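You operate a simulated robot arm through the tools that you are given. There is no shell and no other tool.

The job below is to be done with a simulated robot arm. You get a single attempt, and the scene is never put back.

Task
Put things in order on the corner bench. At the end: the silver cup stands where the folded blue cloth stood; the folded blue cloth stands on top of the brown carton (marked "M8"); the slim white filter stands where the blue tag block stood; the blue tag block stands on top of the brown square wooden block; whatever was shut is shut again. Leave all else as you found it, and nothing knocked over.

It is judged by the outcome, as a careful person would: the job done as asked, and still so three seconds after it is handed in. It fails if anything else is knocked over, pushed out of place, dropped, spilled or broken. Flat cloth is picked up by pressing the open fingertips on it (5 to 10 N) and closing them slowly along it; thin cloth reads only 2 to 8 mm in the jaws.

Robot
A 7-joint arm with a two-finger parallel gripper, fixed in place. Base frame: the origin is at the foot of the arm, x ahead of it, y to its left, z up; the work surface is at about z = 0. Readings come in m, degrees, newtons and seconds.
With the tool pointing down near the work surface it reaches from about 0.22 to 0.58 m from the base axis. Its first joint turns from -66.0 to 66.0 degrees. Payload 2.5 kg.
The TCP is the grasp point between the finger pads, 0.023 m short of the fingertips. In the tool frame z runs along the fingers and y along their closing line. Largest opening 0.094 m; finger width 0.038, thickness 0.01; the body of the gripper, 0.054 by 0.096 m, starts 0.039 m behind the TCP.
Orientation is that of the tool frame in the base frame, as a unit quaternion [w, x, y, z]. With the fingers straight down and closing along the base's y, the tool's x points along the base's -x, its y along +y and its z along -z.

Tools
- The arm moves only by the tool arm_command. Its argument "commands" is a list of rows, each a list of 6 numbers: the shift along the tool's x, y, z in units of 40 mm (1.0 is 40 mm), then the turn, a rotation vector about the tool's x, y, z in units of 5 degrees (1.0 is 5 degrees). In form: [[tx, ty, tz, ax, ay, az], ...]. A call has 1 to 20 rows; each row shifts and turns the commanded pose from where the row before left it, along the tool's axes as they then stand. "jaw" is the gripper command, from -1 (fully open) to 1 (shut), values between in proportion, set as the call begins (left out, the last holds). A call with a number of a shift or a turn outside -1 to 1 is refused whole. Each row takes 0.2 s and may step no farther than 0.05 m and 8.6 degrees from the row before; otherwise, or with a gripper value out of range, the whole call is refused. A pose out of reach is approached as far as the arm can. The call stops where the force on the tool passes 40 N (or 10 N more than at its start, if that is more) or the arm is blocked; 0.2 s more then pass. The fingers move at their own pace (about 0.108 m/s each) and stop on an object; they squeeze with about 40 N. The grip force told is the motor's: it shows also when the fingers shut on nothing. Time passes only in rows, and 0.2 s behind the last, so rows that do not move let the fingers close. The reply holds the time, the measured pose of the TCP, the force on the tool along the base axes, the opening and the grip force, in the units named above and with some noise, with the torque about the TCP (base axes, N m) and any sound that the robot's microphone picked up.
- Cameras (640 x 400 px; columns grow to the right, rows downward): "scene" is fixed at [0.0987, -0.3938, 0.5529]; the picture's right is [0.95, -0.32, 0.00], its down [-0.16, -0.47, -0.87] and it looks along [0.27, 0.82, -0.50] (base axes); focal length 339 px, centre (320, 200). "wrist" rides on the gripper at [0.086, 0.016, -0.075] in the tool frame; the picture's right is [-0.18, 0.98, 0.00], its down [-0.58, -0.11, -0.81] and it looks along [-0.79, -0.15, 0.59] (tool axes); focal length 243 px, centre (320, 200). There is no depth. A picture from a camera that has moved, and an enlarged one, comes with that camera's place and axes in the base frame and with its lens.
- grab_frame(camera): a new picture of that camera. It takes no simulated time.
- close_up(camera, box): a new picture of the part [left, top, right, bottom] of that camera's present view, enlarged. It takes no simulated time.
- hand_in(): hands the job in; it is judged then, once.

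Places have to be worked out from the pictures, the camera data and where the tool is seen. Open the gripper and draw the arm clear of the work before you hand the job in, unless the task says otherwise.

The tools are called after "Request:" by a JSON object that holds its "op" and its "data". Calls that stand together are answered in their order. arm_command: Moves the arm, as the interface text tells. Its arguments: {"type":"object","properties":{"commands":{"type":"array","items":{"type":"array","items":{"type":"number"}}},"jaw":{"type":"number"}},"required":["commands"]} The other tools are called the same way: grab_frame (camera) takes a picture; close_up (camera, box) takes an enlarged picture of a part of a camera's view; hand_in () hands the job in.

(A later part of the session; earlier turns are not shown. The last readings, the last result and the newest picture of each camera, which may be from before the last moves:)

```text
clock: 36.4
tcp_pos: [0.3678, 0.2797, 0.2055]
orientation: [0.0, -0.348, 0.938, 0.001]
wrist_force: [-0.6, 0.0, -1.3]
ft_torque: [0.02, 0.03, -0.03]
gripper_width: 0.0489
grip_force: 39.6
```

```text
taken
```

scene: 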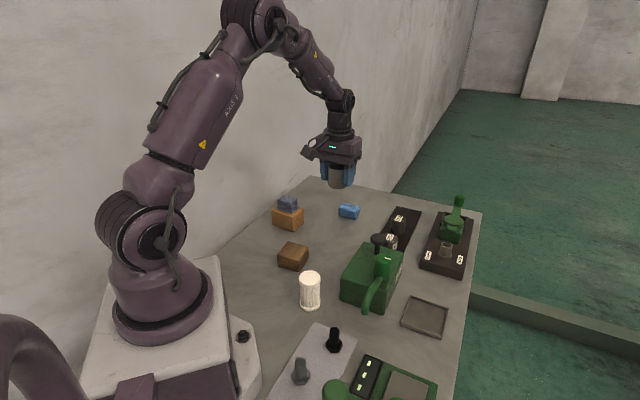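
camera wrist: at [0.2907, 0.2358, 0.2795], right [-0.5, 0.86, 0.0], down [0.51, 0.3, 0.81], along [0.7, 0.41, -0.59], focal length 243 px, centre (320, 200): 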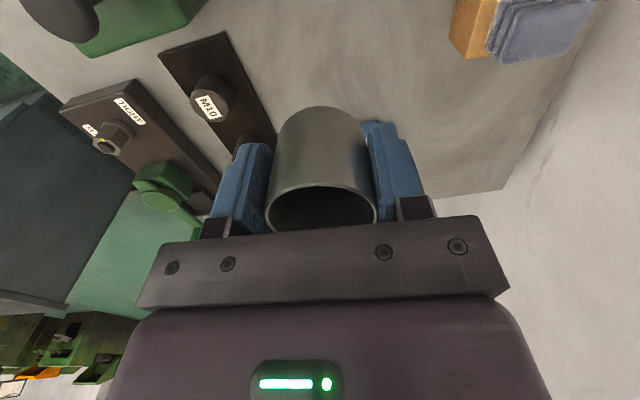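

The cup is held upright. I carry it across at z≈0.2 to above the cloth's old place (0.394, -0.074).

Request:
{"op": "arm_command", "data": {"commands": [[0.22, -0.298, 0, 0, 0, 0], [0.44, -0.596, 0, 0, 0, 0], [0.44, -0.596, 0, 0, 0, 0], [0.44, -0.596, 0, 0, 0, 0], [0.44, -0.596, 0, 0, 0, 0], [0.44, -0.596, 0, 0, 0, 0], [0.44, -0.596, 0, 0, 0, 0], [0.44, -0.596, 0, 0, 0, 0], [0.44, -0.596, 0, 0, 0, 0], [0.44, -0.596, 0, 0, 0, 0], [0.44, -0.596, 0, 0, 0, 0], [0.44, -0.596, 0, 0, 0, 0], [0.22, -0.298, 0, 0, 0, 0], [0, 0, 0, 0, 0, 0]]}}

Request:
{"op": "grab_frame", "data": {"camera": "wrist"}}

Request:
{"op": "close_up", "data": {"camera": "wrist", "box": [260, 0, 420, 100]}}

```text
clock: 39.4
tcp_pos: [0.3934, -0.0723, 0.2047]
orientation: [-0.001, -0.349, 0.937, -0.001]
wrist_force: [0.3, 0.1, -0.3]
ft_torque: [0.01, 0.02, -0.01]
gripper_width: 0.0488
grip_force: 40.1
```

```text
taken
camera wrist: at [0.3178, -0.1177, 0.2783], right [-0.5, 0.86, 0.0], down [0.51, 0.3, 0.81], along [0.7, 0.41, -0.59], focal length 243 px, centre (320, 200)
```

wrist: 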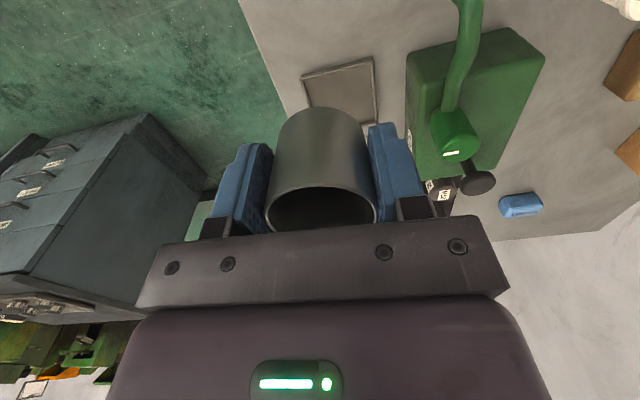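

```text
4.00 times, centred on (340, 50) of wrist
camera zoom: at [0.3178, -0.1177, 0.2783], right [-0.5, 0.86, 0.0], down [0.51, 0.3, 0.81], along [0.7, 0.41, -0.59], focal length 970 px, centre (240, 800)
```

zoom: 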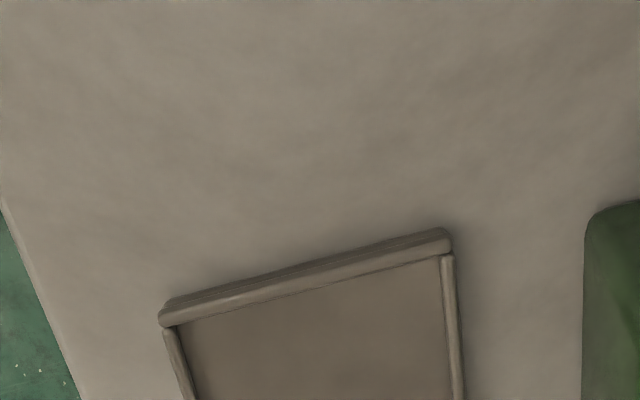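

I'm within 2 mm of the target. I lower the cup to about 6 mm above the bench first.

Request:
{"op": "arm_command", "data": {"commands": [[0, -0.04, 0.4, 0, 0, 0], [0, 0, 0.7, 0, 0, 0], [0, 0, 0.8, 0, 0, 0], [0, 0, 0.8, 0, 0, 0], [0, 0, 0.7, 0, 0, 0], [0, 0, 0.5, 0, 0, 0], [0, 0, 0.25, 0, 0, 0], [0, 0, 0, 0, 0, 0]]}}

Request:
{"op": "close_up", "data": {"camera": "scene", "box": [360, 280, 480, 380]}}

```text
clock: 41.2
tcp_pos: [0.3955, -0.0721, 0.0371]
orientation: [0.0, -0.349, 0.937, 0.0]
wrist_force: [0.8, 0.2, -1.1]
ft_torque: [0.01, 0.01, -0.01]
gripper_width: 0.0488
grip_force: 40.0
```

```text
4.00 times, centred on (420, 330) of scene
camera zoom: at [0.0987, -0.3938, 0.5529], right [0.95, -0.32, 0.0], down [-0.16, -0.47, -0.87], along [0.27, 0.82, -0.5], focal length 1354 px, centre (-80, -320)
```

zoom: 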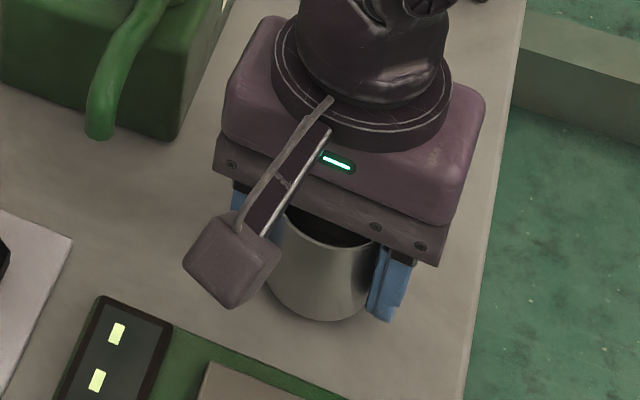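

The cup is upright just above the bench and clear of its neighbours. I lower in 1.5–2 mm steps until contact.

Request:
{"op": "arm_command", "data": {"commands": [[0, 0, 0.08, 0, 0, 0], [0, 0, 0.04, 0, 0, 0], [0, 0, 0, 0, 0, 0]]}}

Request:
{"op": "arm_command", "data": {"commands": [[0, 0, 0.03, 0, 0, 0], [0, 0, 0, 0, 0, 0]]}}

```text
clock: 42.0
tcp_pos: [0.3939, -0.0742, 0.0329]
orientation: [0.0, -0.348, 0.937, 0.0]
wrist_force: [0.9, 0.4, -1.3]
ft_torque: [-0.04, 0.0, 0.0]
gripper_width: 0.0486
grip_force: 40.4
```

```text
clock: 42.6
tcp_pos: [0.394, -0.0748, 0.032]
orientation: [0.0, -0.348, 0.937, 0.0]
wrist_force: [-0.2, 0.8, 0.0]
ft_torque: [-0.04, -0.01, -0.01]
gripper_width: 0.0486
grip_force: 39.9
```

Position is (0.394, -0.0745), right on target; still no contact. I lower another 1–2 mm.

Request:
{"op": "arm_command", "data": {"commands": [[0, 0, 0.03, 0, 0, 0], [0, 0, 0, 0, 0, 0]]}}

Request:
{"op": "arm_command", "data": {"commands": [[0, 0, 0.02, 0, 0, 0], [0, 0, 0, 0, 0, 0]]}}

```text
clock: 43.2
tcp_pos: [0.3944, -0.073, 0.0314]
orientation: [0.0, -0.348, 0.937, 0.0]
wrist_force: [-0.4, -0.1, -0.5]
ft_torque: [0.0, -0.02, -0.02]
gripper_width: 0.0487
grip_force: 40.0
```

```text
clock: 43.8
tcp_pos: [0.3948, -0.0735, 0.0299]
orientation: [0.001, -0.349, 0.937, -0.001]
wrist_force: [-3.0, 1.5, 12.4]
ft_torque: [-0.19, 0.06, -0.04]
gripper_width: 0.0491
grip_force: 39.9
```

The bench is now felt (12 N). I open the fingers and rise straight up, then check the cup.

Request:
{"op": "arm_command", "data": {"commands": [[0, 0, -0.01, 0, 0, 0], [0, 0, 0, 0, 0, 0]]}}

Request:
{"op": "arm_command", "data": {"commands": [[0, 0, 0, 0, 0, 0], [0, 0, 0, 0, 0, 0], [0, 0, 0, 0, 0, 0]], "jaw": -0.7}}

Request:
{"op": "arm_command", "data": {"commands": [[0, 0, -0.3, 0, 0, 0], [0, 0, -0.7, 0, 0, 0], [0, 0, -1, 0, 0, 0], [0, 0, -1, 0, 0, 0], [0, 0, -1, 0, 0, 0], [0, 0, -0.7, 0, 0, 0], [0, 0, 0, 0, 0, 0]]}}

Request:
{"op": "close_up", "data": {"camera": "scene", "box": [360, 280, 480, 380]}}

Request:
{"op": "grab_frame", "data": {"camera": "wrist"}}

```text
clock: 44.4
tcp_pos: [0.3956, -0.0734, 0.0317]
orientation: [0.0, -0.349, 0.937, 0.0]
wrist_force: [-2.0, 0.8, 13.4]
ft_torque: [-0.2, 0.0, 0.01]
gripper_width: 0.0487
grip_force: 40.1
```

```text
clock: 45.2
tcp_pos: [0.3937, -0.0732, 0.0309]
orientation: [0.0, -0.348, 0.937, -0.001]
wrist_force: [0.8, -0.3, -0.3]
ft_torque: [-0.01, 0.01, 0.03]
gripper_width: 0.0798
grip_force: 0.0
```

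```text
clock: 46.8
tcp_pos: [0.3925, -0.0727, 0.2162]
orientation: [0.0, -0.348, 0.937, 0.0]
wrist_force: [-0.4, 0.3, -0.2]
ft_torque: [0.01, 0.02, 0.0]
gripper_width: 0.08
grip_force: 0.1
```

```text
4.00 times, centred on (420, 330) of scene
camera zoom: at [0.0987, -0.3938, 0.5529], right [0.95, -0.32, 0.0], down [-0.16, -0.47, -0.87], along [0.27, 0.82, -0.5], focal length 1354 px, centre (-80, -320)
```

zoom: 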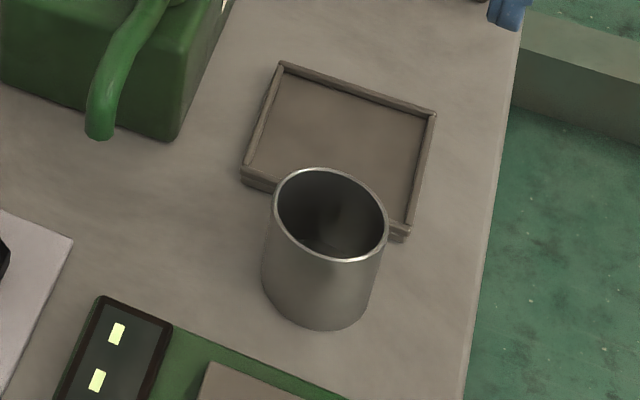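

```text
taken
camera wrist: at [0.3167, -0.1176, 0.2902], right [-0.5, 0.86, 0.0], down [0.51, 0.3, 0.81], along [0.7, 0.41, -0.59], focal length 243 px, centre (320, 200)
```

wrist: 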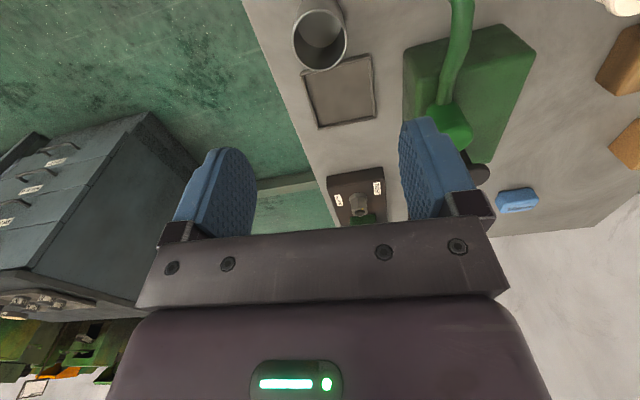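

The cup stands in the cloth's former place. Next is the blue block at about (0.455, 0.399), r≈0.605, beyond the straight-down reach, so I approach to r≈0.56 and will tilt the tool outward about its closing axis.

Request:
{"op": "arm_command", "data": {"commands": [[-0.3, 0.32, 0, 0, 0, 0], [-0.64, 0.66, 0, 0, 0, 0], [-0.65, 0.67, 0, 0, 0, 0], [-0.65, 0.67, 0, 0, 0, 0], [-0.65, 0.67, 0, 0, 0, 0], [-0.65, 0.67, 0, 0, 0, 0], [-0.65, 0.67, 0, 0, 0, 0], [-0.65, 0.67, 0, 0, 0, 0], [-0.65, 0.67, 0, 0, 0, 0], [-0.65, 0.67, 0, 0, 0, 0], [-0.65, 0.67, 0, 0, 0, 0], [-0.65, 0.67, 0, 0, 0, 0], [-0.3, 0.3, 0, 0, 0, -1], [0, 0, 0, 0, 0, -0.15], [0, 0, 0, 0, 0, 0]], "jaw": -1}}

Request:
{"op": "arm_command", "data": {"commands": [[0, 0, 0, 0, -1, 0], [0, 0, 0, 0, -1, 0], [0, 0, 0, 0, -1, 0], [0, 0, 0, 0, 0, 0]]}}

Request:
{"op": "grab_frame", "data": {"camera": "wrist"}}

Request:
{"op": "grab_frame", "data": {"camera": "scene"}}

```text
clock: 50.0
tcp_pos: [0.419, 0.3706, 0.2191]
orientation: [0.001, -0.395, 0.918, 0.0]
wrist_force: [1.0, -0.4, -0.4]
ft_torque: [-0.02, -0.01, 0.03]
gripper_width: 0.0938
grip_force: 0.0
```

```text
clock: 51.0
tcp_pos: [0.4201, 0.3678, 0.2206]
orientation: [0.121, -0.391, 0.911, 0.051]
wrist_force: [1.0, -0.8, -0.4]
ft_torque: [-0.01, -0.03, 0.02]
gripper_width: 0.0941
grip_force: 0.1
```

```text
taken
camera wrist: at [0.337, 0.3051, 0.269], right [-0.59, 0.81, 0.05], down [0.32, 0.18, 0.93], along [0.74, 0.57, -0.37], focal length 243 px, centre (320, 200)
```

wrist: 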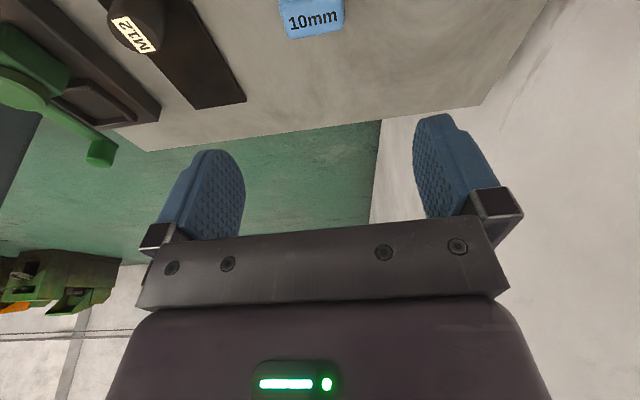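

```text
taken
```

scene: 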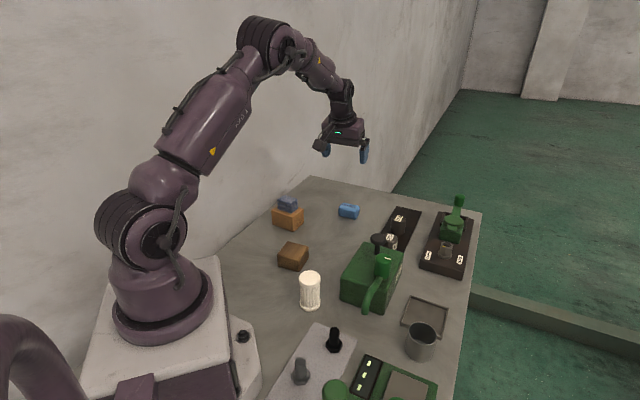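

The tool is tilted 15° outward with its closing axis at 136.5°, matching the block. I move horizontally over the block and test that the reach is there.

Request:
{"op": "arm_command", "data": {"commands": [[-0.28, -0.03, 0.075, 0, 0, 0], [-0.28, -0.03, 0.075, 0, 0, 0], [-0.28, -0.03, 0.075, 0, 0, 0], [-0.28, -0.03, 0.075, 0, 0, 0], [0, 0, 0, 0, 0, 0]]}}

Request:
{"op": "arm_command", "data": {"commands": [[0.2, 0, 0.75, 0, 0, 0], [0.2, 0, 0.75, 0, 0, 0], [0.2, 0, 0.75, 0, 0, 0], [0, 0, 0, 0, 0, 0]]}}

Request:
{"op": "grab_frame", "data": {"camera": "wrist"}}

Request:
{"op": "close_up", "data": {"camera": "scene", "box": [290, 150, 410, 225]}}

```text
clock: 52.2
tcp_pos: [0.4566, 0.3999, 0.2198]
orientation: [0.12, -0.392, 0.911, 0.052]
wrist_force: [0.5, 0.6, 0.0]
ft_torque: [0.0, 0.03, 0.03]
gripper_width: 0.094
grip_force: 0.0
```

```text
clock: 53.2
tcp_pos: [0.4568, 0.3986, 0.1282]
orientation: [0.12, -0.393, 0.91, 0.052]
wrist_force: [0.3, 0.1, -0.6]
ft_torque: [0.03, -0.01, 0.01]
gripper_width: 0.0939
grip_force: 0.0
```

```text
taken
camera wrist: at [0.3743, 0.3348, 0.1775], right [-0.59, 0.8, 0.05], down [0.32, 0.18, 0.93], along [0.74, 0.57, -0.37], focal length 243 px, centre (320, 200)
```

wrist: 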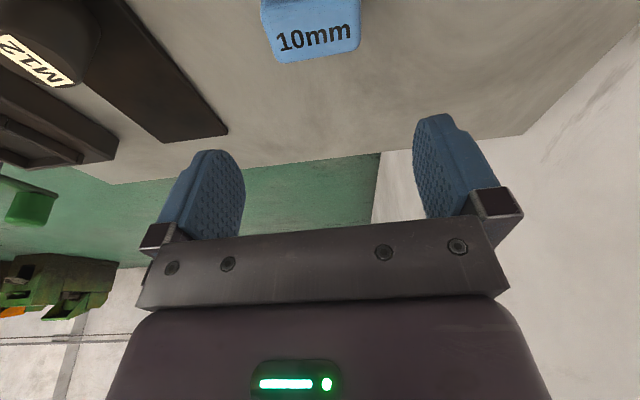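

```text
5.33 times, centred on (350, 188) of scene
camera zoom: at [0.0987, -0.3938, 0.5529], right [0.95, -0.32, 0.0], down [-0.16, -0.47, -0.87], along [0.27, 0.82, -0.5], focal length 1806 px, centre (160, 267)
```

zoom: 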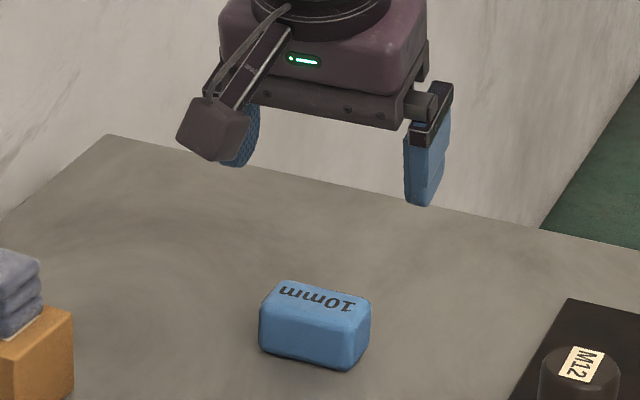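

The block's far top edge computes consistent with its centre at (0.454, 0.398), and the arm reaches there. I lower around it to TCP z≈0.05 with a tiny correction, then check.

Request:
{"op": "arm_command", "data": {"commands": [[0.22, 0.04, 0.6, 0, 0, 0], [0.17, 0, 0.63, 0, 0, 0], [0.17, 0, 0.63, 0, 0, 0], [0, 0, 0, 0, 0, 0]]}}

Request:
{"op": "grab_frame", "data": {"camera": "wrist"}}

Request:
{"op": "close_up", "data": {"camera": "scene", "box": [290, 150, 410, 225]}}

```text
clock: 54.2
tcp_pos: [0.4537, 0.4019, 0.0485]
orientation: [0.12, -0.392, 0.911, 0.051]
wrist_force: [0.4, 0.7, 0.1]
ft_torque: [0.01, 0.01, 0.0]
gripper_width: 0.0939
grip_force: 0.0
```

```text
taken
camera wrist: at [0.3706, 0.3367, 0.0974], right [-0.59, 0.8, 0.05], down [0.32, 0.18, 0.93], along [0.74, 0.57, -0.37], focal length 243 px, centre (320, 200)
```

wrist: 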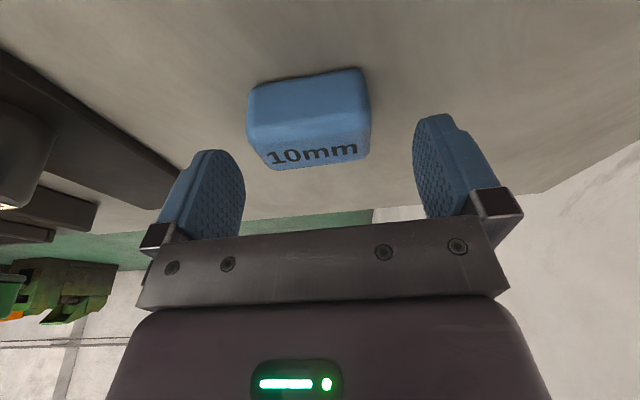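

```text
5.33 times, centred on (350, 188) of scene
camera zoom: at [0.0987, -0.3938, 0.5529], right [0.95, -0.32, 0.0], down [-0.16, -0.47, -0.87], along [0.27, 0.82, -0.5], focal length 1806 px, centre (160, 267)
```

zoom: 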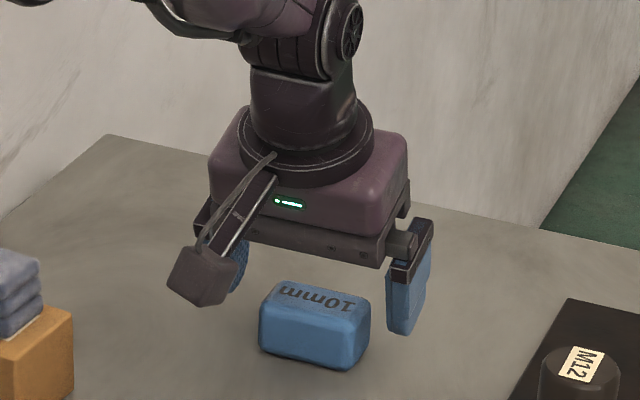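

The block is between the fingers, about 3 mm to one side. I shift over by 3 mm and lower to TCP z≈0.031, then close in two stages.

Request:
{"op": "arm_command", "data": {"commands": [[0.05, -0.08, 0.2, 0, 0, 0], [0.05, 0, 0.18, 0, 0, 0], [0.013, 0, 0.045, 0, 0, 0], [0, 0, 0, 0, 0, 0]]}}

Request:
{"op": "arm_command", "data": {"commands": [[0, 0, 0, 0, 0, 0], [0, 0, 0, 0, 0, 0]], "jaw": -0.3}}

Request:
{"op": "grab_frame", "data": {"camera": "wrist"}}

```text
clock: 55.2
tcp_pos: [0.454, 0.3975, 0.0315]
orientation: [0.121, -0.392, 0.911, 0.051]
wrist_force: [0.6, -0.1, 0.0]
ft_torque: [-0.04, 0.02, -0.02]
gripper_width: 0.0939
grip_force: 0.0
```

```text
clock: 55.8
tcp_pos: [0.454, 0.3984, 0.0321]
orientation: [0.12, -0.392, 0.911, 0.051]
wrist_force: [-0.4, -0.5, 0.3]
ft_torque: [-0.02, 0.02, 0.02]
gripper_width: 0.0609
grip_force: 0.1
```

```text
taken
camera wrist: at [0.3717, 0.3342, 0.0801], right [-0.59, 0.8, 0.05], down [0.32, 0.18, 0.93], along [0.74, 0.57, -0.37], focal length 243 px, centre (320, 200)
```

wrist: 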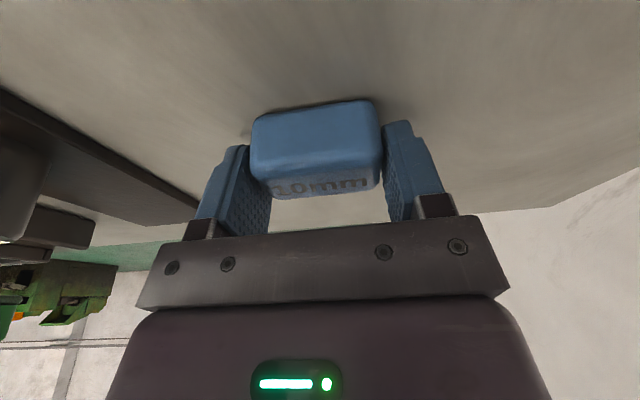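

The block lies centred between the pads with good overlap. I close fully.

Request:
{"op": "arm_command", "data": {"commands": [[0, 0, 0, 0, 0, 0], [0, 0, 0, 0, 0, 0], [0, 0, 0, 0, 0, 0]], "jaw": 1}}

Request:
{"op": "arm_command", "data": {"commands": [[-0.026, 0, -0.097, 0, 0, 0], [-0.026, 0, -0.097, 0, 0, 0], [-0.052, 0, -0.19, 0, 0, 0], [0, 0, 0, 0, 0, 0]]}}

Request:
{"op": "grab_frame", "data": {"camera": "wrist"}}

Request:
{"op": "close_up", "data": {"camera": "scene", "box": [290, 150, 410, 225]}}

```text
clock: 56.6
tcp_pos: [0.4545, 0.3985, 0.0318]
orientation: [0.12, -0.393, 0.91, 0.052]
wrist_force: [-0.4, 0.8, 0.6]
ft_torque: [-0.01, -0.02, -0.01]
gripper_width: 0.0571
grip_force: 39.9
```

```text
clock: 57.6
tcp_pos: [0.4542, 0.3962, 0.0474]
orientation: [0.119, -0.392, 0.911, 0.051]
wrist_force: [-0.3, 1.0, 0.4]
ft_torque: [0.01, 0.01, 0.01]
gripper_width: 0.0572
grip_force: 40.1
```

```text
taken
camera wrist: at [0.3727, 0.3331, 0.0959], right [-0.59, 0.81, 0.05], down [0.32, 0.18, 0.93], along [0.74, 0.56, -0.37], focal length 243 px, centre (320, 200)
```

wrist: 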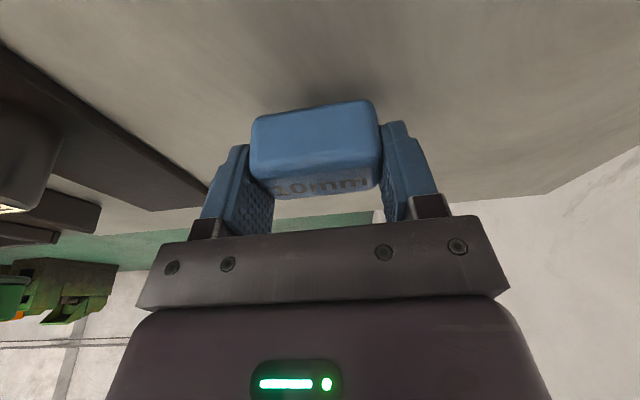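

```text
5.33 times, centred on (350, 188) of scene
camera zoom: at [0.0987, -0.3938, 0.5529], right [0.95, -0.32, 0.0], down [-0.16, -0.47, -0.87], along [0.27, 0.82, -0.5], focal length 1806 px, centre (160, 267)
```

zoom: 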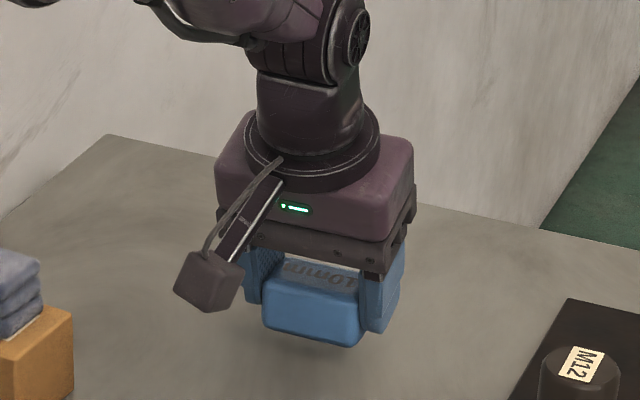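

The block is held (57 mm, 40 N) and off the bench. I raise it vertically to about z=0.19 keeping the tilt, then carry it horizontally to above the wooden block near (0.240, 0.242).

Request:
{"op": "arm_command", "data": {"commands": [[-0.1, 0, -0.38, 0, 0, 0], [-0.15, 0, -0.56, 0, 0, 0], [-0.16, 0, -0.6, 0, 0, 0], [-0.16, 0, -0.6, 0, 0, 0], [-0.16, 0, -0.6, 0, 0, 0], [-0.12, 0, -0.45, 0, 0, 0], [-0.06, 0, -0.2, 0, 0, 0], [0, 0, 0, 0, 0, 0]]}}

Request:
{"op": "arm_command", "data": {"commands": [[0.35, 0.066, -0.095, 0, 0, 0], [0.6, 0.113, -0.161, 0, 0, 0], [0.6, 0.113, -0.161, 0, 0, 0], [0.6, 0.113, -0.161, 0, 0, 0], [0.6, 0.113, -0.161, 0, 0, 0], [0.6, 0.113, -0.161, 0, 0, 0], [0.6, 0.113, -0.161, 0, 0, 0], [0.6, 0.113, -0.161, 0, 0, 0], [0.6, 0.113, -0.161, 0, 0, 0], [0.6, 0.113, -0.161, 0, 0, 0], [0.555, 0.105, -0.15, 0, 0, 0], [0, 0, 0, 0, 0, 0]]}}

Request:
{"op": "grab_frame", "data": {"camera": "wrist"}}

Request:
{"op": "grab_frame", "data": {"camera": "scene"}}

```text
clock: 59.4
tcp_pos: [0.4546, 0.3986, 0.1884]
orientation: [0.12, -0.392, 0.91, 0.051]
wrist_force: [0.7, -0.3, 0.0]
ft_torque: [-0.01, -0.01, 0.0]
gripper_width: 0.057
grip_force: 40.0
```

```text
clock: 62.0
tcp_pos: [0.239, 0.2408, 0.1864]
orientation: [0.119, -0.392, 0.911, 0.052]
wrist_force: [0.7, -0.7, 0.2]
ft_torque: [0.05, -0.01, -0.02]
gripper_width: 0.0571
grip_force: 39.8
```

```text
taken
camera wrist: at [0.1564, 0.1766, 0.2355], right [-0.59, 0.8, 0.05], down [0.32, 0.18, 0.93], along [0.74, 0.57, -0.37], focal length 243 px, centre (320, 200)
```

wrist: 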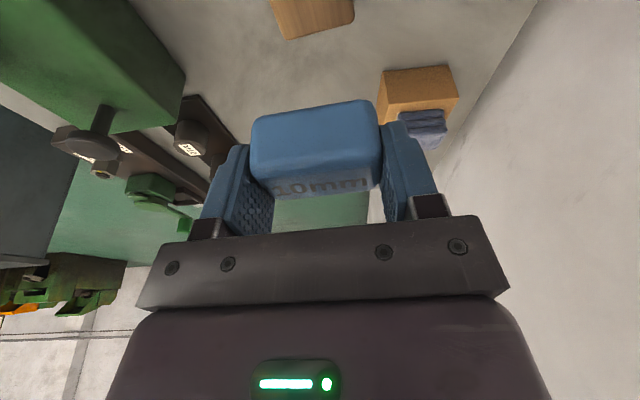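

```text
taken
```

scene: 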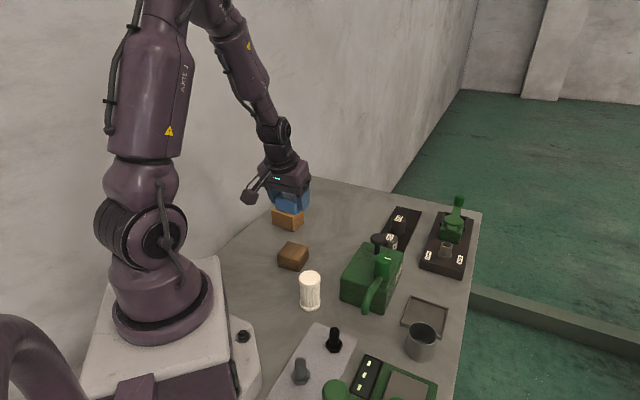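

Request:
{"op": "close_up", "data": {"camera": "wrist", "box": [250, 0, 410, 100]}}

```text
4.00 times, centred on (330, 50) of wrist
camera zoom: at [0.1564, 0.1766, 0.2355], right [-0.59, 0.8, 0.05], down [0.32, 0.18, 0.93], along [0.74, 0.57, -0.37], focal length 970 px, centre (280, 800)
```

zoom: 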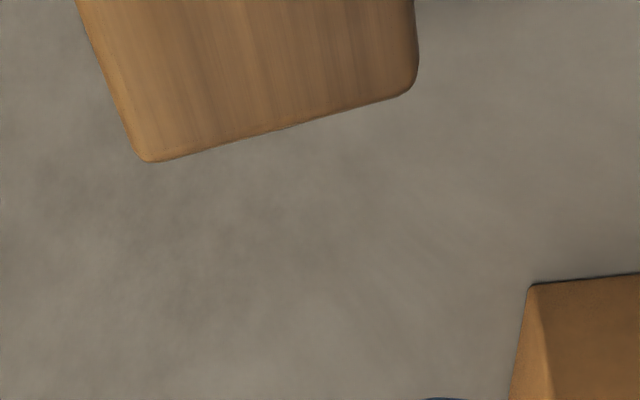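

The wooden block's top computes to centre (0.241, 0.2415) with edges at 139°. I correct 2 mm, yaw about the vertical by 3°, and lower to about 10 mm above it.

Request:
{"op": "arm_command", "data": {"commands": [[-0.046, -0.024, 0.012, -0.146, 0, -0.541], [0.1, 0, 0.37, 0, 0, 0], [0.15, 0, 0.56, 0, 0, 0], [0.15, 0, 0.56, 0, 0, 0], [0.15, 0, 0.56, 0, 0, 0], [0.1, 0, 0.37, 0, 0, 0], [0.05, 0, 0.19, 0, 0, 0], [0, 0, 0, 0, 0, 0]]}}

Request:
{"op": "grab_frame", "data": {"camera": "wrist"}}

Request:
{"op": "close_up", "data": {"camera": "scene", "box": [240, 200, 360, 300]}}

```text
clock: 63.8
tcp_pos: [0.2415, 0.241, 0.0763]
orientation: [0.119, -0.414, 0.901, 0.055]
wrist_force: [1.0, 0.5, -0.2]
ft_torque: [0.0, -0.04, -0.02]
gripper_width: 0.057
grip_force: 39.8
```

```text
taken
camera wrist: at [0.1632, 0.1733, 0.1261], right [-0.63, 0.77, 0.05], down [0.31, 0.2, 0.93], along [0.71, 0.6, -0.37], focal length 243 px, centre (320, 200)
```

wrist: 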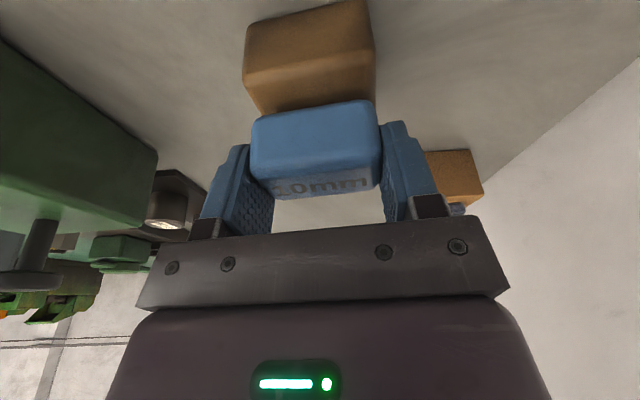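

```text
4.00 times, centred on (300, 250) of scene
camera zoom: at [0.0987, -0.3938, 0.5529], right [0.95, -0.32, 0.0], down [-0.16, -0.47, -0.87], along [0.27, 0.82, -0.5], focal length 1354 px, centre (400, 0)
```

zoom: 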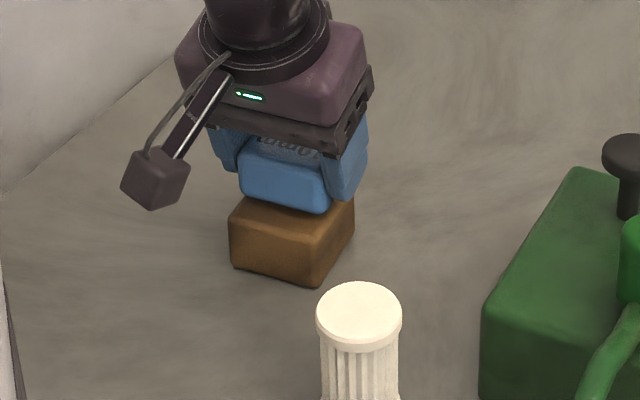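

The block is above the wood, aligned. I lower in small steps until contact.

Request:
{"op": "arm_command", "data": {"commands": [[0.026, 0, 0.097, 0, 0, 0], [0.008, 0, 0.029, 0, 0, 0], [0, 0, 0, 0, 0, 0]]}}

Request:
{"op": "arm_command", "data": {"commands": [[0.008, 0, 0.029, 0, 0, 0], [0, 0, 0, 0, 0, 0]]}}

Request:
{"op": "close_up", "data": {"camera": "scene", "box": [260, 220, 340, 280]}}

```text
clock: 64.6
tcp_pos: [0.2414, 0.2407, 0.0722]
orientation: [0.118, -0.414, 0.901, 0.055]
wrist_force: [0.0, -0.8, -0.7]
ft_torque: [-0.02, 0.03, 0.0]
gripper_width: 0.0571
grip_force: 40.4
```

```text
clock: 65.2
tcp_pos: [0.2411, 0.2399, 0.0711]
orientation: [0.119, -0.414, 0.901, 0.055]
wrist_force: [0.8, 0.9, 2.8]
ft_torque: [0.0, 0.0, 0.0]
gripper_width: 0.057
grip_force: 40.2
```

```text
6.67 times, centred on (300, 250) of scene
camera zoom: at [0.0987, -0.3939, 0.5529], right [0.95, -0.32, 0.0], down [-0.16, -0.47, -0.87], along [0.27, 0.82, -0.5], focal length 2257 px, centre (453, -133)
```

zoom: 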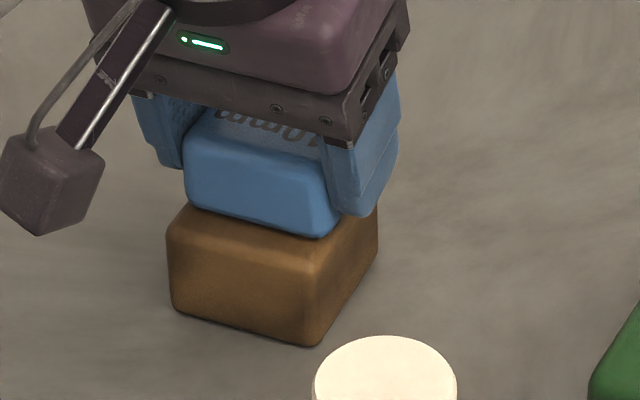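

First light contact (3 N) is felt. I lower one more millimetre to seat it, then open the fingers.

Request:
{"op": "arm_command", "data": {"commands": [[0.005, 0, 0.02, 0, 0, 0], [0, 0, 0, 0, 0, 0]]}}

Request:
{"op": "arm_command", "data": {"commands": [[0, 0, 0, 0, 0, 0], [0, 0, 0, 0, 0, 0], [0, 0, 0, 0, 0, 0]], "jaw": -0.7}}

Request:
{"op": "close_up", "data": {"camera": "scene", "box": [260, 220, 340, 280]}}

```text
clock: 65.8
tcp_pos: [0.2423, 0.2406, 0.0703]
orientation: [0.118, -0.414, 0.901, 0.055]
wrist_force: [-6.7, -4.0, 21.7]
ft_torque: [-0.13, 0.26, 0.03]
gripper_width: 0.0566
grip_force: 39.9
```

```text
clock: 66.6
tcp_pos: [0.2421, 0.2404, 0.0708]
orientation: [0.119, -0.414, 0.901, 0.055]
wrist_force: [-0.4, -0.1, -0.3]
ft_torque: [0.0, -0.02, 0.0]
gripper_width: 0.0801
grip_force: 0.1
```

```text
6.67 times, centred on (300, 250) of scene
camera zoom: at [0.0987, -0.3938, 0.5529], right [0.95, -0.32, 0.0], down [-0.16, -0.47, -0.87], along [0.27, 0.82, -0.5], focal length 2257 px, centre (453, -133)
```

zoom: 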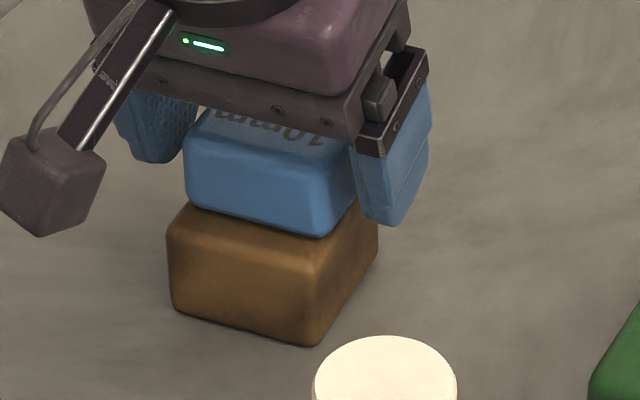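

The block rests on the wood and the fingers are clear. I rise vertically and inspect it.

Request:
{"op": "arm_command", "data": {"commands": [[-0.08, 0, -0.29, 0, 0, 0], [-0.16, 0, -0.58, 0, 0, 0], [-0.2, 0, -0.75, 0, 0, 0], [-0.2, 0, -0.75, 0, 0, 0], [-0.2, 0, -0.75, 0, 0, 0], [0, 0, 0, 0, 0, 0]]}}

Request:
{"op": "close_up", "data": {"camera": "scene", "box": [240, 180, 360, 320]}}

Request:
{"op": "grab_frame", "data": {"camera": "wrist"}}

```text
clock: 68.0
tcp_pos: [0.2446, 0.2428, 0.1979]
orientation: [0.118, -0.415, 0.901, 0.054]
wrist_force: [0.4, -0.7, -0.7]
ft_torque: [0.02, -0.01, -0.03]
gripper_width: 0.0801
grip_force: 0.1
```

```text
2.86 times, centred on (300, 250) of scene
camera zoom: at [0.0987, -0.3939, 0.5529], right [0.95, -0.32, 0.0], down [-0.16, -0.47, -0.87], along [0.27, 0.82, -0.5], focal length 967 px, centre (377, 57)
```

zoom: 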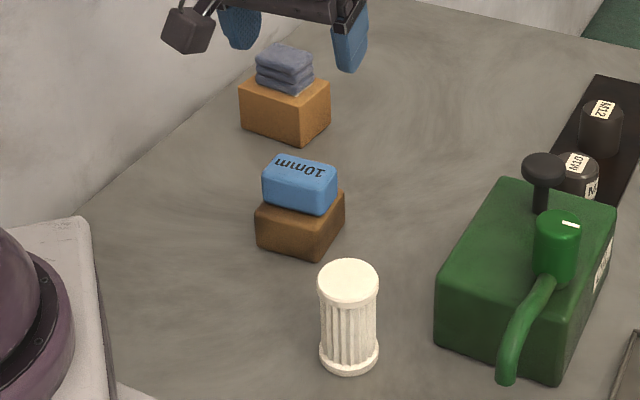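

```text
taken
camera wrist: at [0.1654, 0.1754, 0.2481], right [-0.63, 0.77, 0.05], down [0.31, 0.2, 0.93], along [0.71, 0.6, -0.37], focal length 243 px, centre (320, 200)
```

wrist: 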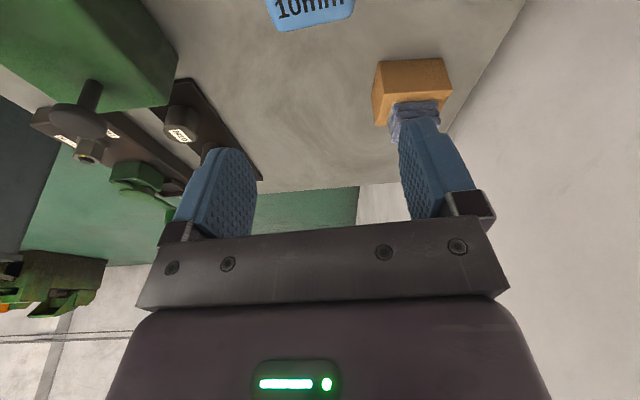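

Both stacks look good. Now the filter at about (0.241, 0.098): I keep the 15° outward tilt (needed at the far place) and move above it to check reach and centring.

Request:
{"op": "arm_command", "data": {"commands": [[0.438, -0.383, -0.117, 0, 0, 0], [0.438, -0.383, -0.117, 0, 0, 0], [0.438, -0.383, -0.117, 0, 0, 0], [0.438, -0.383, -0.117, 0, 0, 0], [0.438, -0.383, -0.117, 0, 0, 0], [0.438, -0.383, -0.117, 0, 0, 0], [0, 0, 0, 0, 0, 0]], "jaw": -1}}

Request:
{"op": "grab_frame", "data": {"camera": "wrist"}}

Request:
{"op": "close_up", "data": {"camera": "wrist", "box": [230, 0, 390, 100]}}

Request:
{"op": "grab_frame", "data": {"camera": "scene"}}

```text
clock: 69.6
tcp_pos: [0.2417, 0.0998, 0.1998]
orientation: [0.118, -0.414, 0.901, 0.054]
wrist_force: [0.2, 0.1, 0.7]
ft_torque: [-0.01, 0.0, 0.02]
gripper_width: 0.0939
grip_force: 0.0
```

```text
taken
camera wrist: at [0.1617, 0.0304, 0.25], right [-0.63, 0.78, 0.05], down [0.31, 0.2, 0.93], along [0.71, 0.6, -0.37], focal length 243 px, centre (320, 200)
```

wrist: 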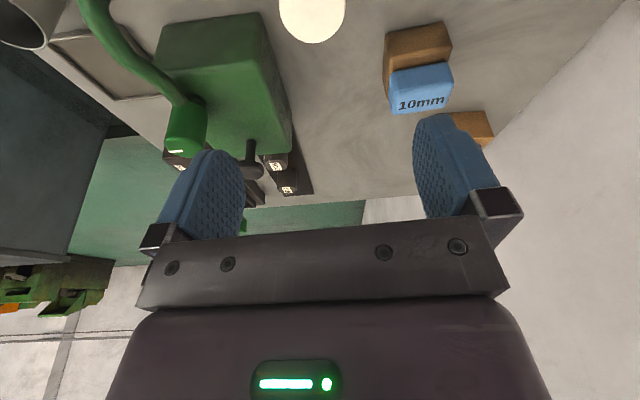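

```text
4.00 times, centred on (310, 50) of wrist
camera zoom: at [0.1617, 0.0304, 0.25], right [-0.63, 0.78, 0.05], down [0.31, 0.2, 0.93], along [0.71, 0.6, -0.37], focal length 970 px, centre (360, 800)
```

zoom: 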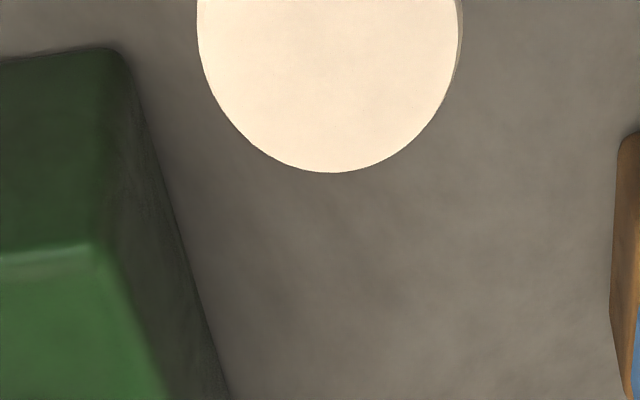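

```text
taken
```

scene: 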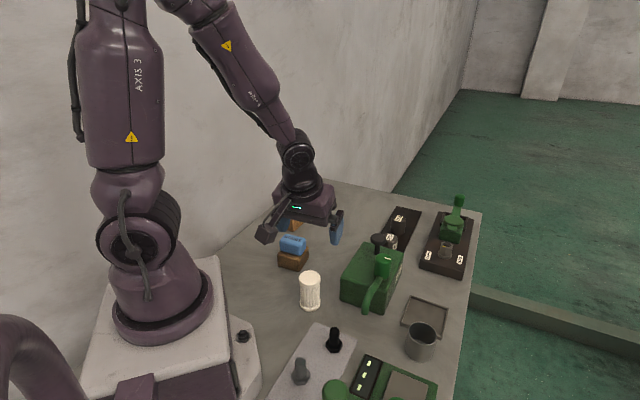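

The filter's top disc computes to centre about (0.240, 0.097), 42 mm across. I lower to z≈0.12 with a small correction and check before going around it.

Request:
{"op": "arm_command", "data": {"commands": [[0.198, -0.004, 0.638, 0, 0, 0], [0.198, -0.004, 0.638, 0, 0, 0], [0.198, -0.004, 0.638, 0, 0, 0], [0, 0, 0, 0, 0, 0]]}}

Request:
{"op": "grab_frame", "data": {"camera": "wrist"}}

Request:
{"op": "close_up", "data": {"camera": "scene", "box": [220, 200, 380, 330]}}

```text
clock: 70.6
tcp_pos: [0.2427, 0.0958, 0.1207]
orientation: [0.118, -0.414, 0.901, 0.055]
wrist_force: [-1.2, 2.0, 0.4]
ft_torque: [-0.01, 0.03, 0.0]
gripper_width: 0.0941
grip_force: 0.0
out of reach, approached as far as the arm can: row 2
```

```text
taken
camera wrist: at [0.1629, 0.0286, 0.1702], right [-0.63, 0.78, 0.05], down [0.31, 0.2, 0.93], along [0.71, 0.6, -0.37], focal length 243 px, centre (320, 200)
```

wrist: 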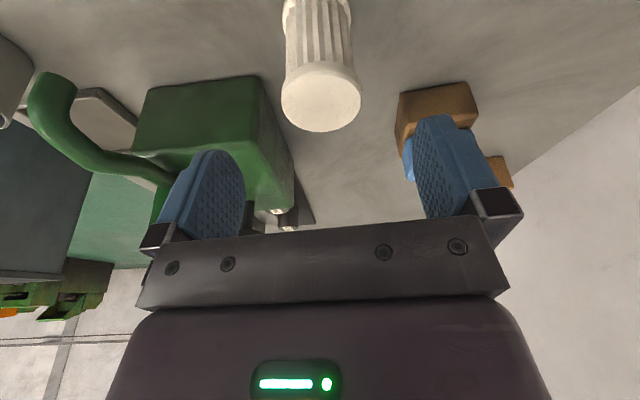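

```text
3.08 times, centred on (300, 265) of scene
camera zoom: at [0.0987, -0.3938, 0.5529], right [0.95, -0.32, 0.0], down [-0.16, -0.47, -0.87], along [0.27, 0.82, -0.5], focal length 1042 px, centre (382, 0)
```

zoom: 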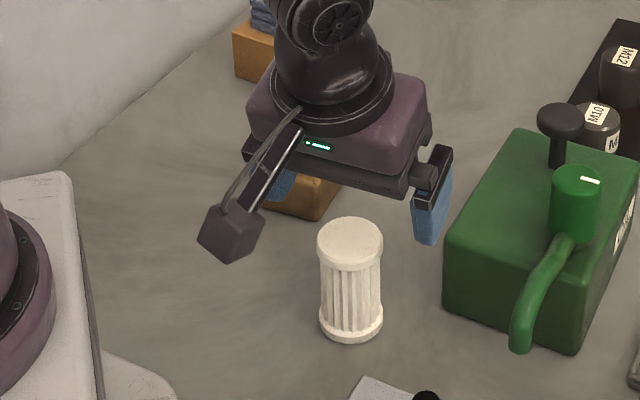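

The arm reports that this tilted pose is at its inner reach limit, so I won't pick the filter tilted here. Plan: pick it straight down, set it on the free spot where the cup was, then regrip it tilted there. I rise a bit and remove the tilt.

Request:
{"op": "arm_command", "data": {"commands": [[-0.26, 0, -0.96, 0, 0, 0], [0, 0, 0, 0, 1, 0], [0, 0, 0, 0, 1, 0], [0, 0, 0, 0, 1, 0], [0, 0, 0, 0, 0, 0]]}}

Request:
{"op": "grab_frame", "data": {"camera": "wrist"}}

Request:
{"op": "close_up", "data": {"camera": "wrist", "box": [240, 0, 400, 100]}}

```text
clock: 71.8
tcp_pos: [0.2443, 0.0977, 0.1608]
orientation: [-0.001, -0.418, 0.909, -0.001]
wrist_force: [-0.3, -0.3, -0.6]
ft_torque: [0.0, 0.03, 0.01]
gripper_width: 0.094
grip_force: 0.0
```

```text
taken
camera wrist: at [0.1752, 0.0423, 0.2339], right [-0.63, 0.78, 0.0], down [0.46, 0.37, 0.81], along [0.63, 0.5, -0.59], focal length 243 px, centre (320, 200)
```

wrist: 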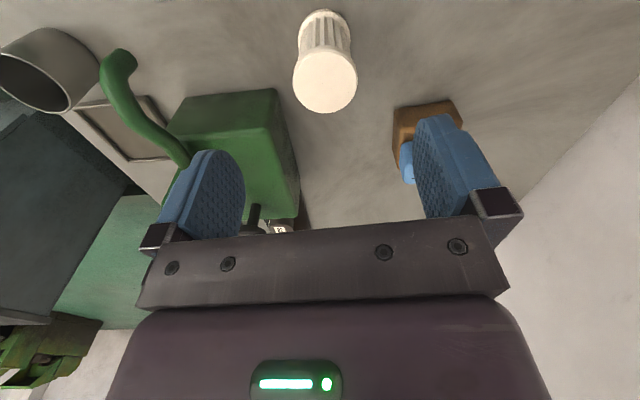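

```text
4.00 times, centred on (320, 50) of wrist
camera zoom: at [0.1752, 0.0423, 0.2339], right [-0.63, 0.78, 0.0], down [0.46, 0.37, 0.81], along [0.63, 0.5, -0.59], focal length 970 px, centre (320, 800)
```

zoom: 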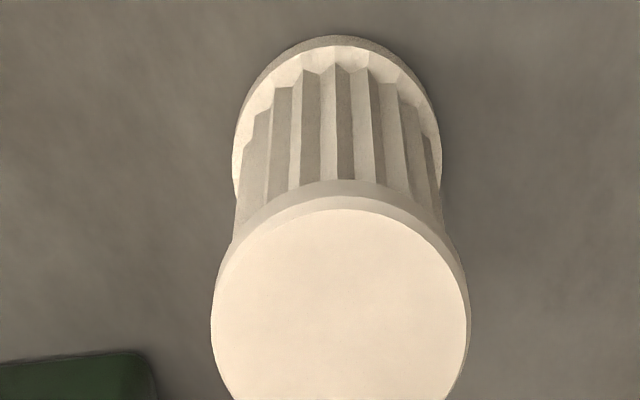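

The filter is about 5 mm off the tool centre, toward the base. I correct and lower to z≈0.09, where the fingers just start to straddle its top, and check the centring.

Request:
{"op": "arm_command", "data": {"commands": [[0.1, 0.09, 0.3, 0, 0, 0], [0, 0, 0.7, 0, 0, 0], [0, 0, 0.6, 0, 0, 0], [0, 0, 0.1, 0, 0, 0], [0, 0, 0, 0, 0, 0]]}}

Request:
{"op": "grab_frame", "data": {"camera": "wrist"}}

Request:
{"op": "close_up", "data": {"camera": "scene", "box": [240, 220, 400, 330]}}

```text
clock: 73.0
tcp_pos: [0.2372, 0.0981, 0.0918]
orientation: [0.001, -0.418, 0.908, 0.0]
wrist_force: [-0.3, 0.0, 0.3]
ft_torque: [-0.01, 0.02, 0.01]
gripper_width: 0.094
grip_force: 0.0
```

```text
taken
camera wrist: at [0.1682, 0.0422, 0.166], right [-0.63, 0.78, 0.0], down [0.46, 0.37, 0.81], along [0.63, 0.5, -0.59], focal length 243 px, centre (320, 200)
```

wrist: 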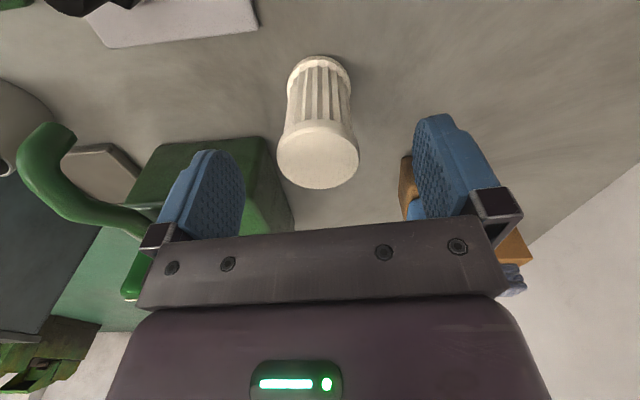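

```text
3.64 times, centred on (320, 275) of scene
camera zoom: at [0.0987, -0.3938, 0.5529], right [0.95, -0.32, 0.0], down [-0.16, -0.47, -0.87], along [0.27, 0.82, -0.5], focal length 1231 px, centre (320, -73)
```

zoom: 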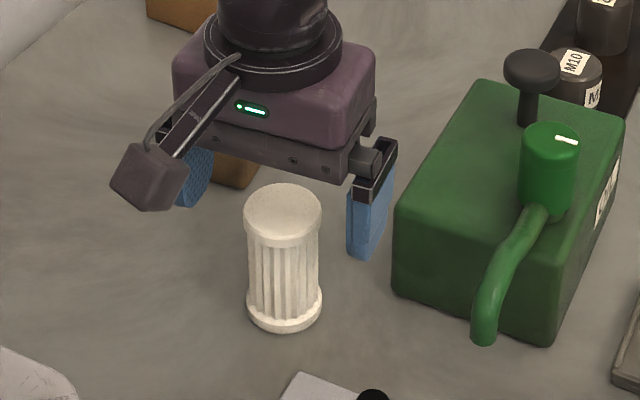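

The filter's top is dead centre between the fingers. I lower to TCP z≈0.055 (tips at 0.032, palm clear of its top).

Request:
{"op": "arm_command", "data": {"commands": [[0, 0, 0.4, 0, 0, 0], [0, 0, 0.35, 0, 0, 0], [0, 0, 0.17, 0, 0, 0], [0, 0, 0, 0, 0, 0]]}}

Request:
{"op": "arm_command", "data": {"commands": [[0, 0, 0, 0, 0, 0], [0, 0, 0, 0, 0, 0]], "jaw": 0}}

Request:
{"op": "grab_frame", "data": {"camera": "wrist"}}

Request:
{"op": "close_up", "data": {"camera": "scene", "box": [260, 230, 380, 330]}}

```text
clock: 74.0
tcp_pos: [0.2398, 0.0978, 0.0557]
orientation: [0.0, -0.418, 0.908, 0.0]
wrist_force: [-0.3, -0.3, 0.2]
ft_torque: [-0.02, 0.01, 0.0]
gripper_width: 0.0937
grip_force: 0.1
```

```text
clock: 74.6
tcp_pos: [0.2379, 0.0976, 0.056]
orientation: [0.001, -0.417, 0.909, 0.0]
wrist_force: [0.2, 0.2, -0.1]
ft_torque: [-0.01, -0.01, 0.03]
gripper_width: 0.0471
grip_force: 0.1
```

```text
taken
camera wrist: at [0.1696, 0.0416, 0.1294], right [-0.63, 0.78, 0.0], down [0.46, 0.37, 0.81], along [0.63, 0.51, -0.59], focal length 243 px, centre (320, 200)
```

wrist: 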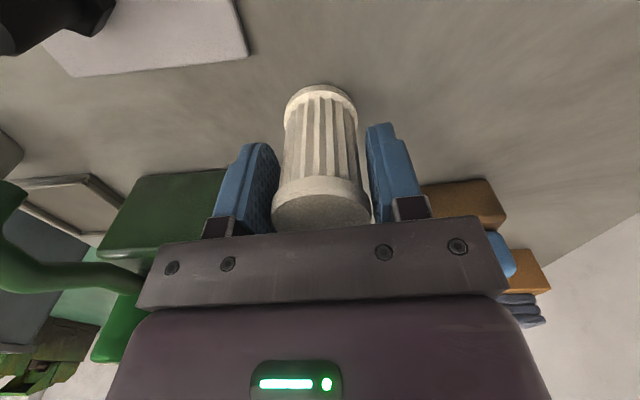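

```text
4.00 times, centred on (320, 280) of scene
camera zoom: at [0.0987, -0.3938, 0.5529], right [0.95, -0.32, 0.0], down [-0.16, -0.47, -0.87], along [0.27, 0.82, -0.5], focal length 1354 px, centre (320, -120)
```

zoom: 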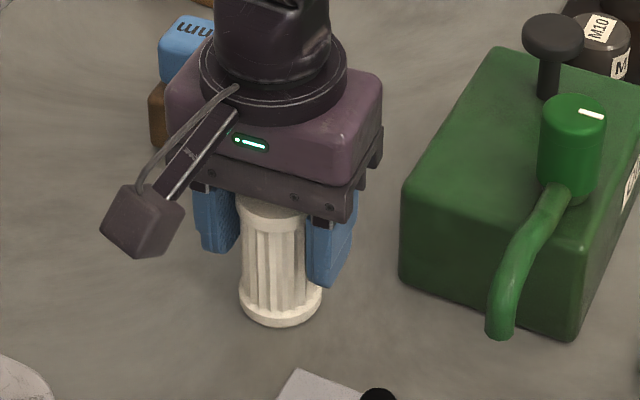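

The filter is centred between pads with about 2 mm each side. I close and then lift a little to test the hold.

Request:
{"op": "arm_command", "data": {"commands": [[0, 0, 0, 0, 0, 0], [0, 0, 0, 0, 0, 0], [0, 0, 0, 0, 0, 0]], "jaw": 0.4}}

Request:
{"op": "arm_command", "data": {"commands": [[0, 0, -0.1, 0, 0, 0], [0, 0, -0.1, 0, 0, 0], [0, 0, -0.2, 0, 0, 0], [0, 0, 0, 0, 0, 0]]}}

Request:
{"op": "close_up", "data": {"camera": "scene", "box": [260, 230, 380, 330]}}

Request:
{"op": "grab_frame", "data": {"camera": "wrist"}}

```text
clock: 75.4
tcp_pos: [0.2383, 0.0989, 0.0551]
orientation: [0.0, -0.418, 0.908, 0.0]
wrist_force: [0.2, -0.4, -0.5]
ft_torque: [0.0, 0.0, -0.01]
gripper_width: 0.0434
grip_force: 40.5
```

```text
clock: 76.4
tcp_pos: [0.2381, 0.0972, 0.0711]
orientation: [-0.001, -0.417, 0.909, 0.0]
wrist_force: [-0.5, 0.0, -0.9]
ft_torque: [-0.02, 0.04, 0.0]
gripper_width: 0.0432
grip_force: 39.9
```

```text
4.00 times, centred on (320, 280) of scene
camera zoom: at [0.0987, -0.3938, 0.5529], right [0.95, -0.32, 0.0], down [-0.16, -0.47, -0.87], along [0.27, 0.82, -0.5], focal length 1354 px, centre (320, -120)
```

zoom: 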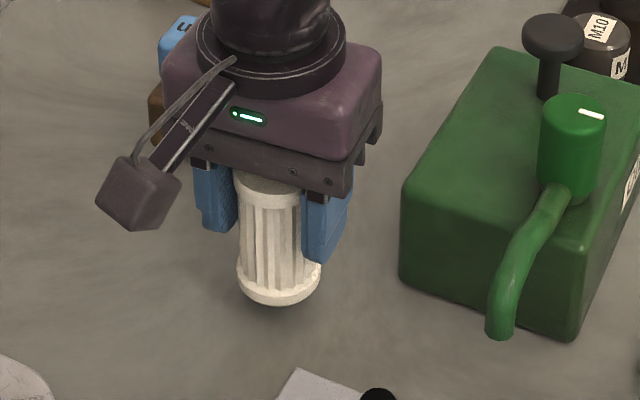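

```text
taken
camera wrist: at [0.1689, 0.0417, 0.1451], right [-0.63, 0.78, 0.0], down [0.46, 0.37, 0.81], along [0.63, 0.51, -0.59], focal length 243 px, centre (320, 200)
```

wrist: 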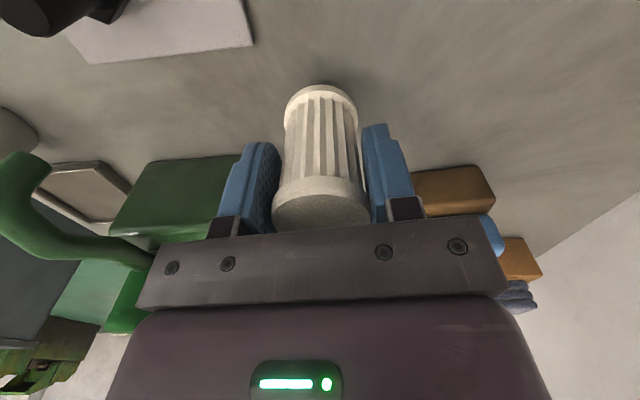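

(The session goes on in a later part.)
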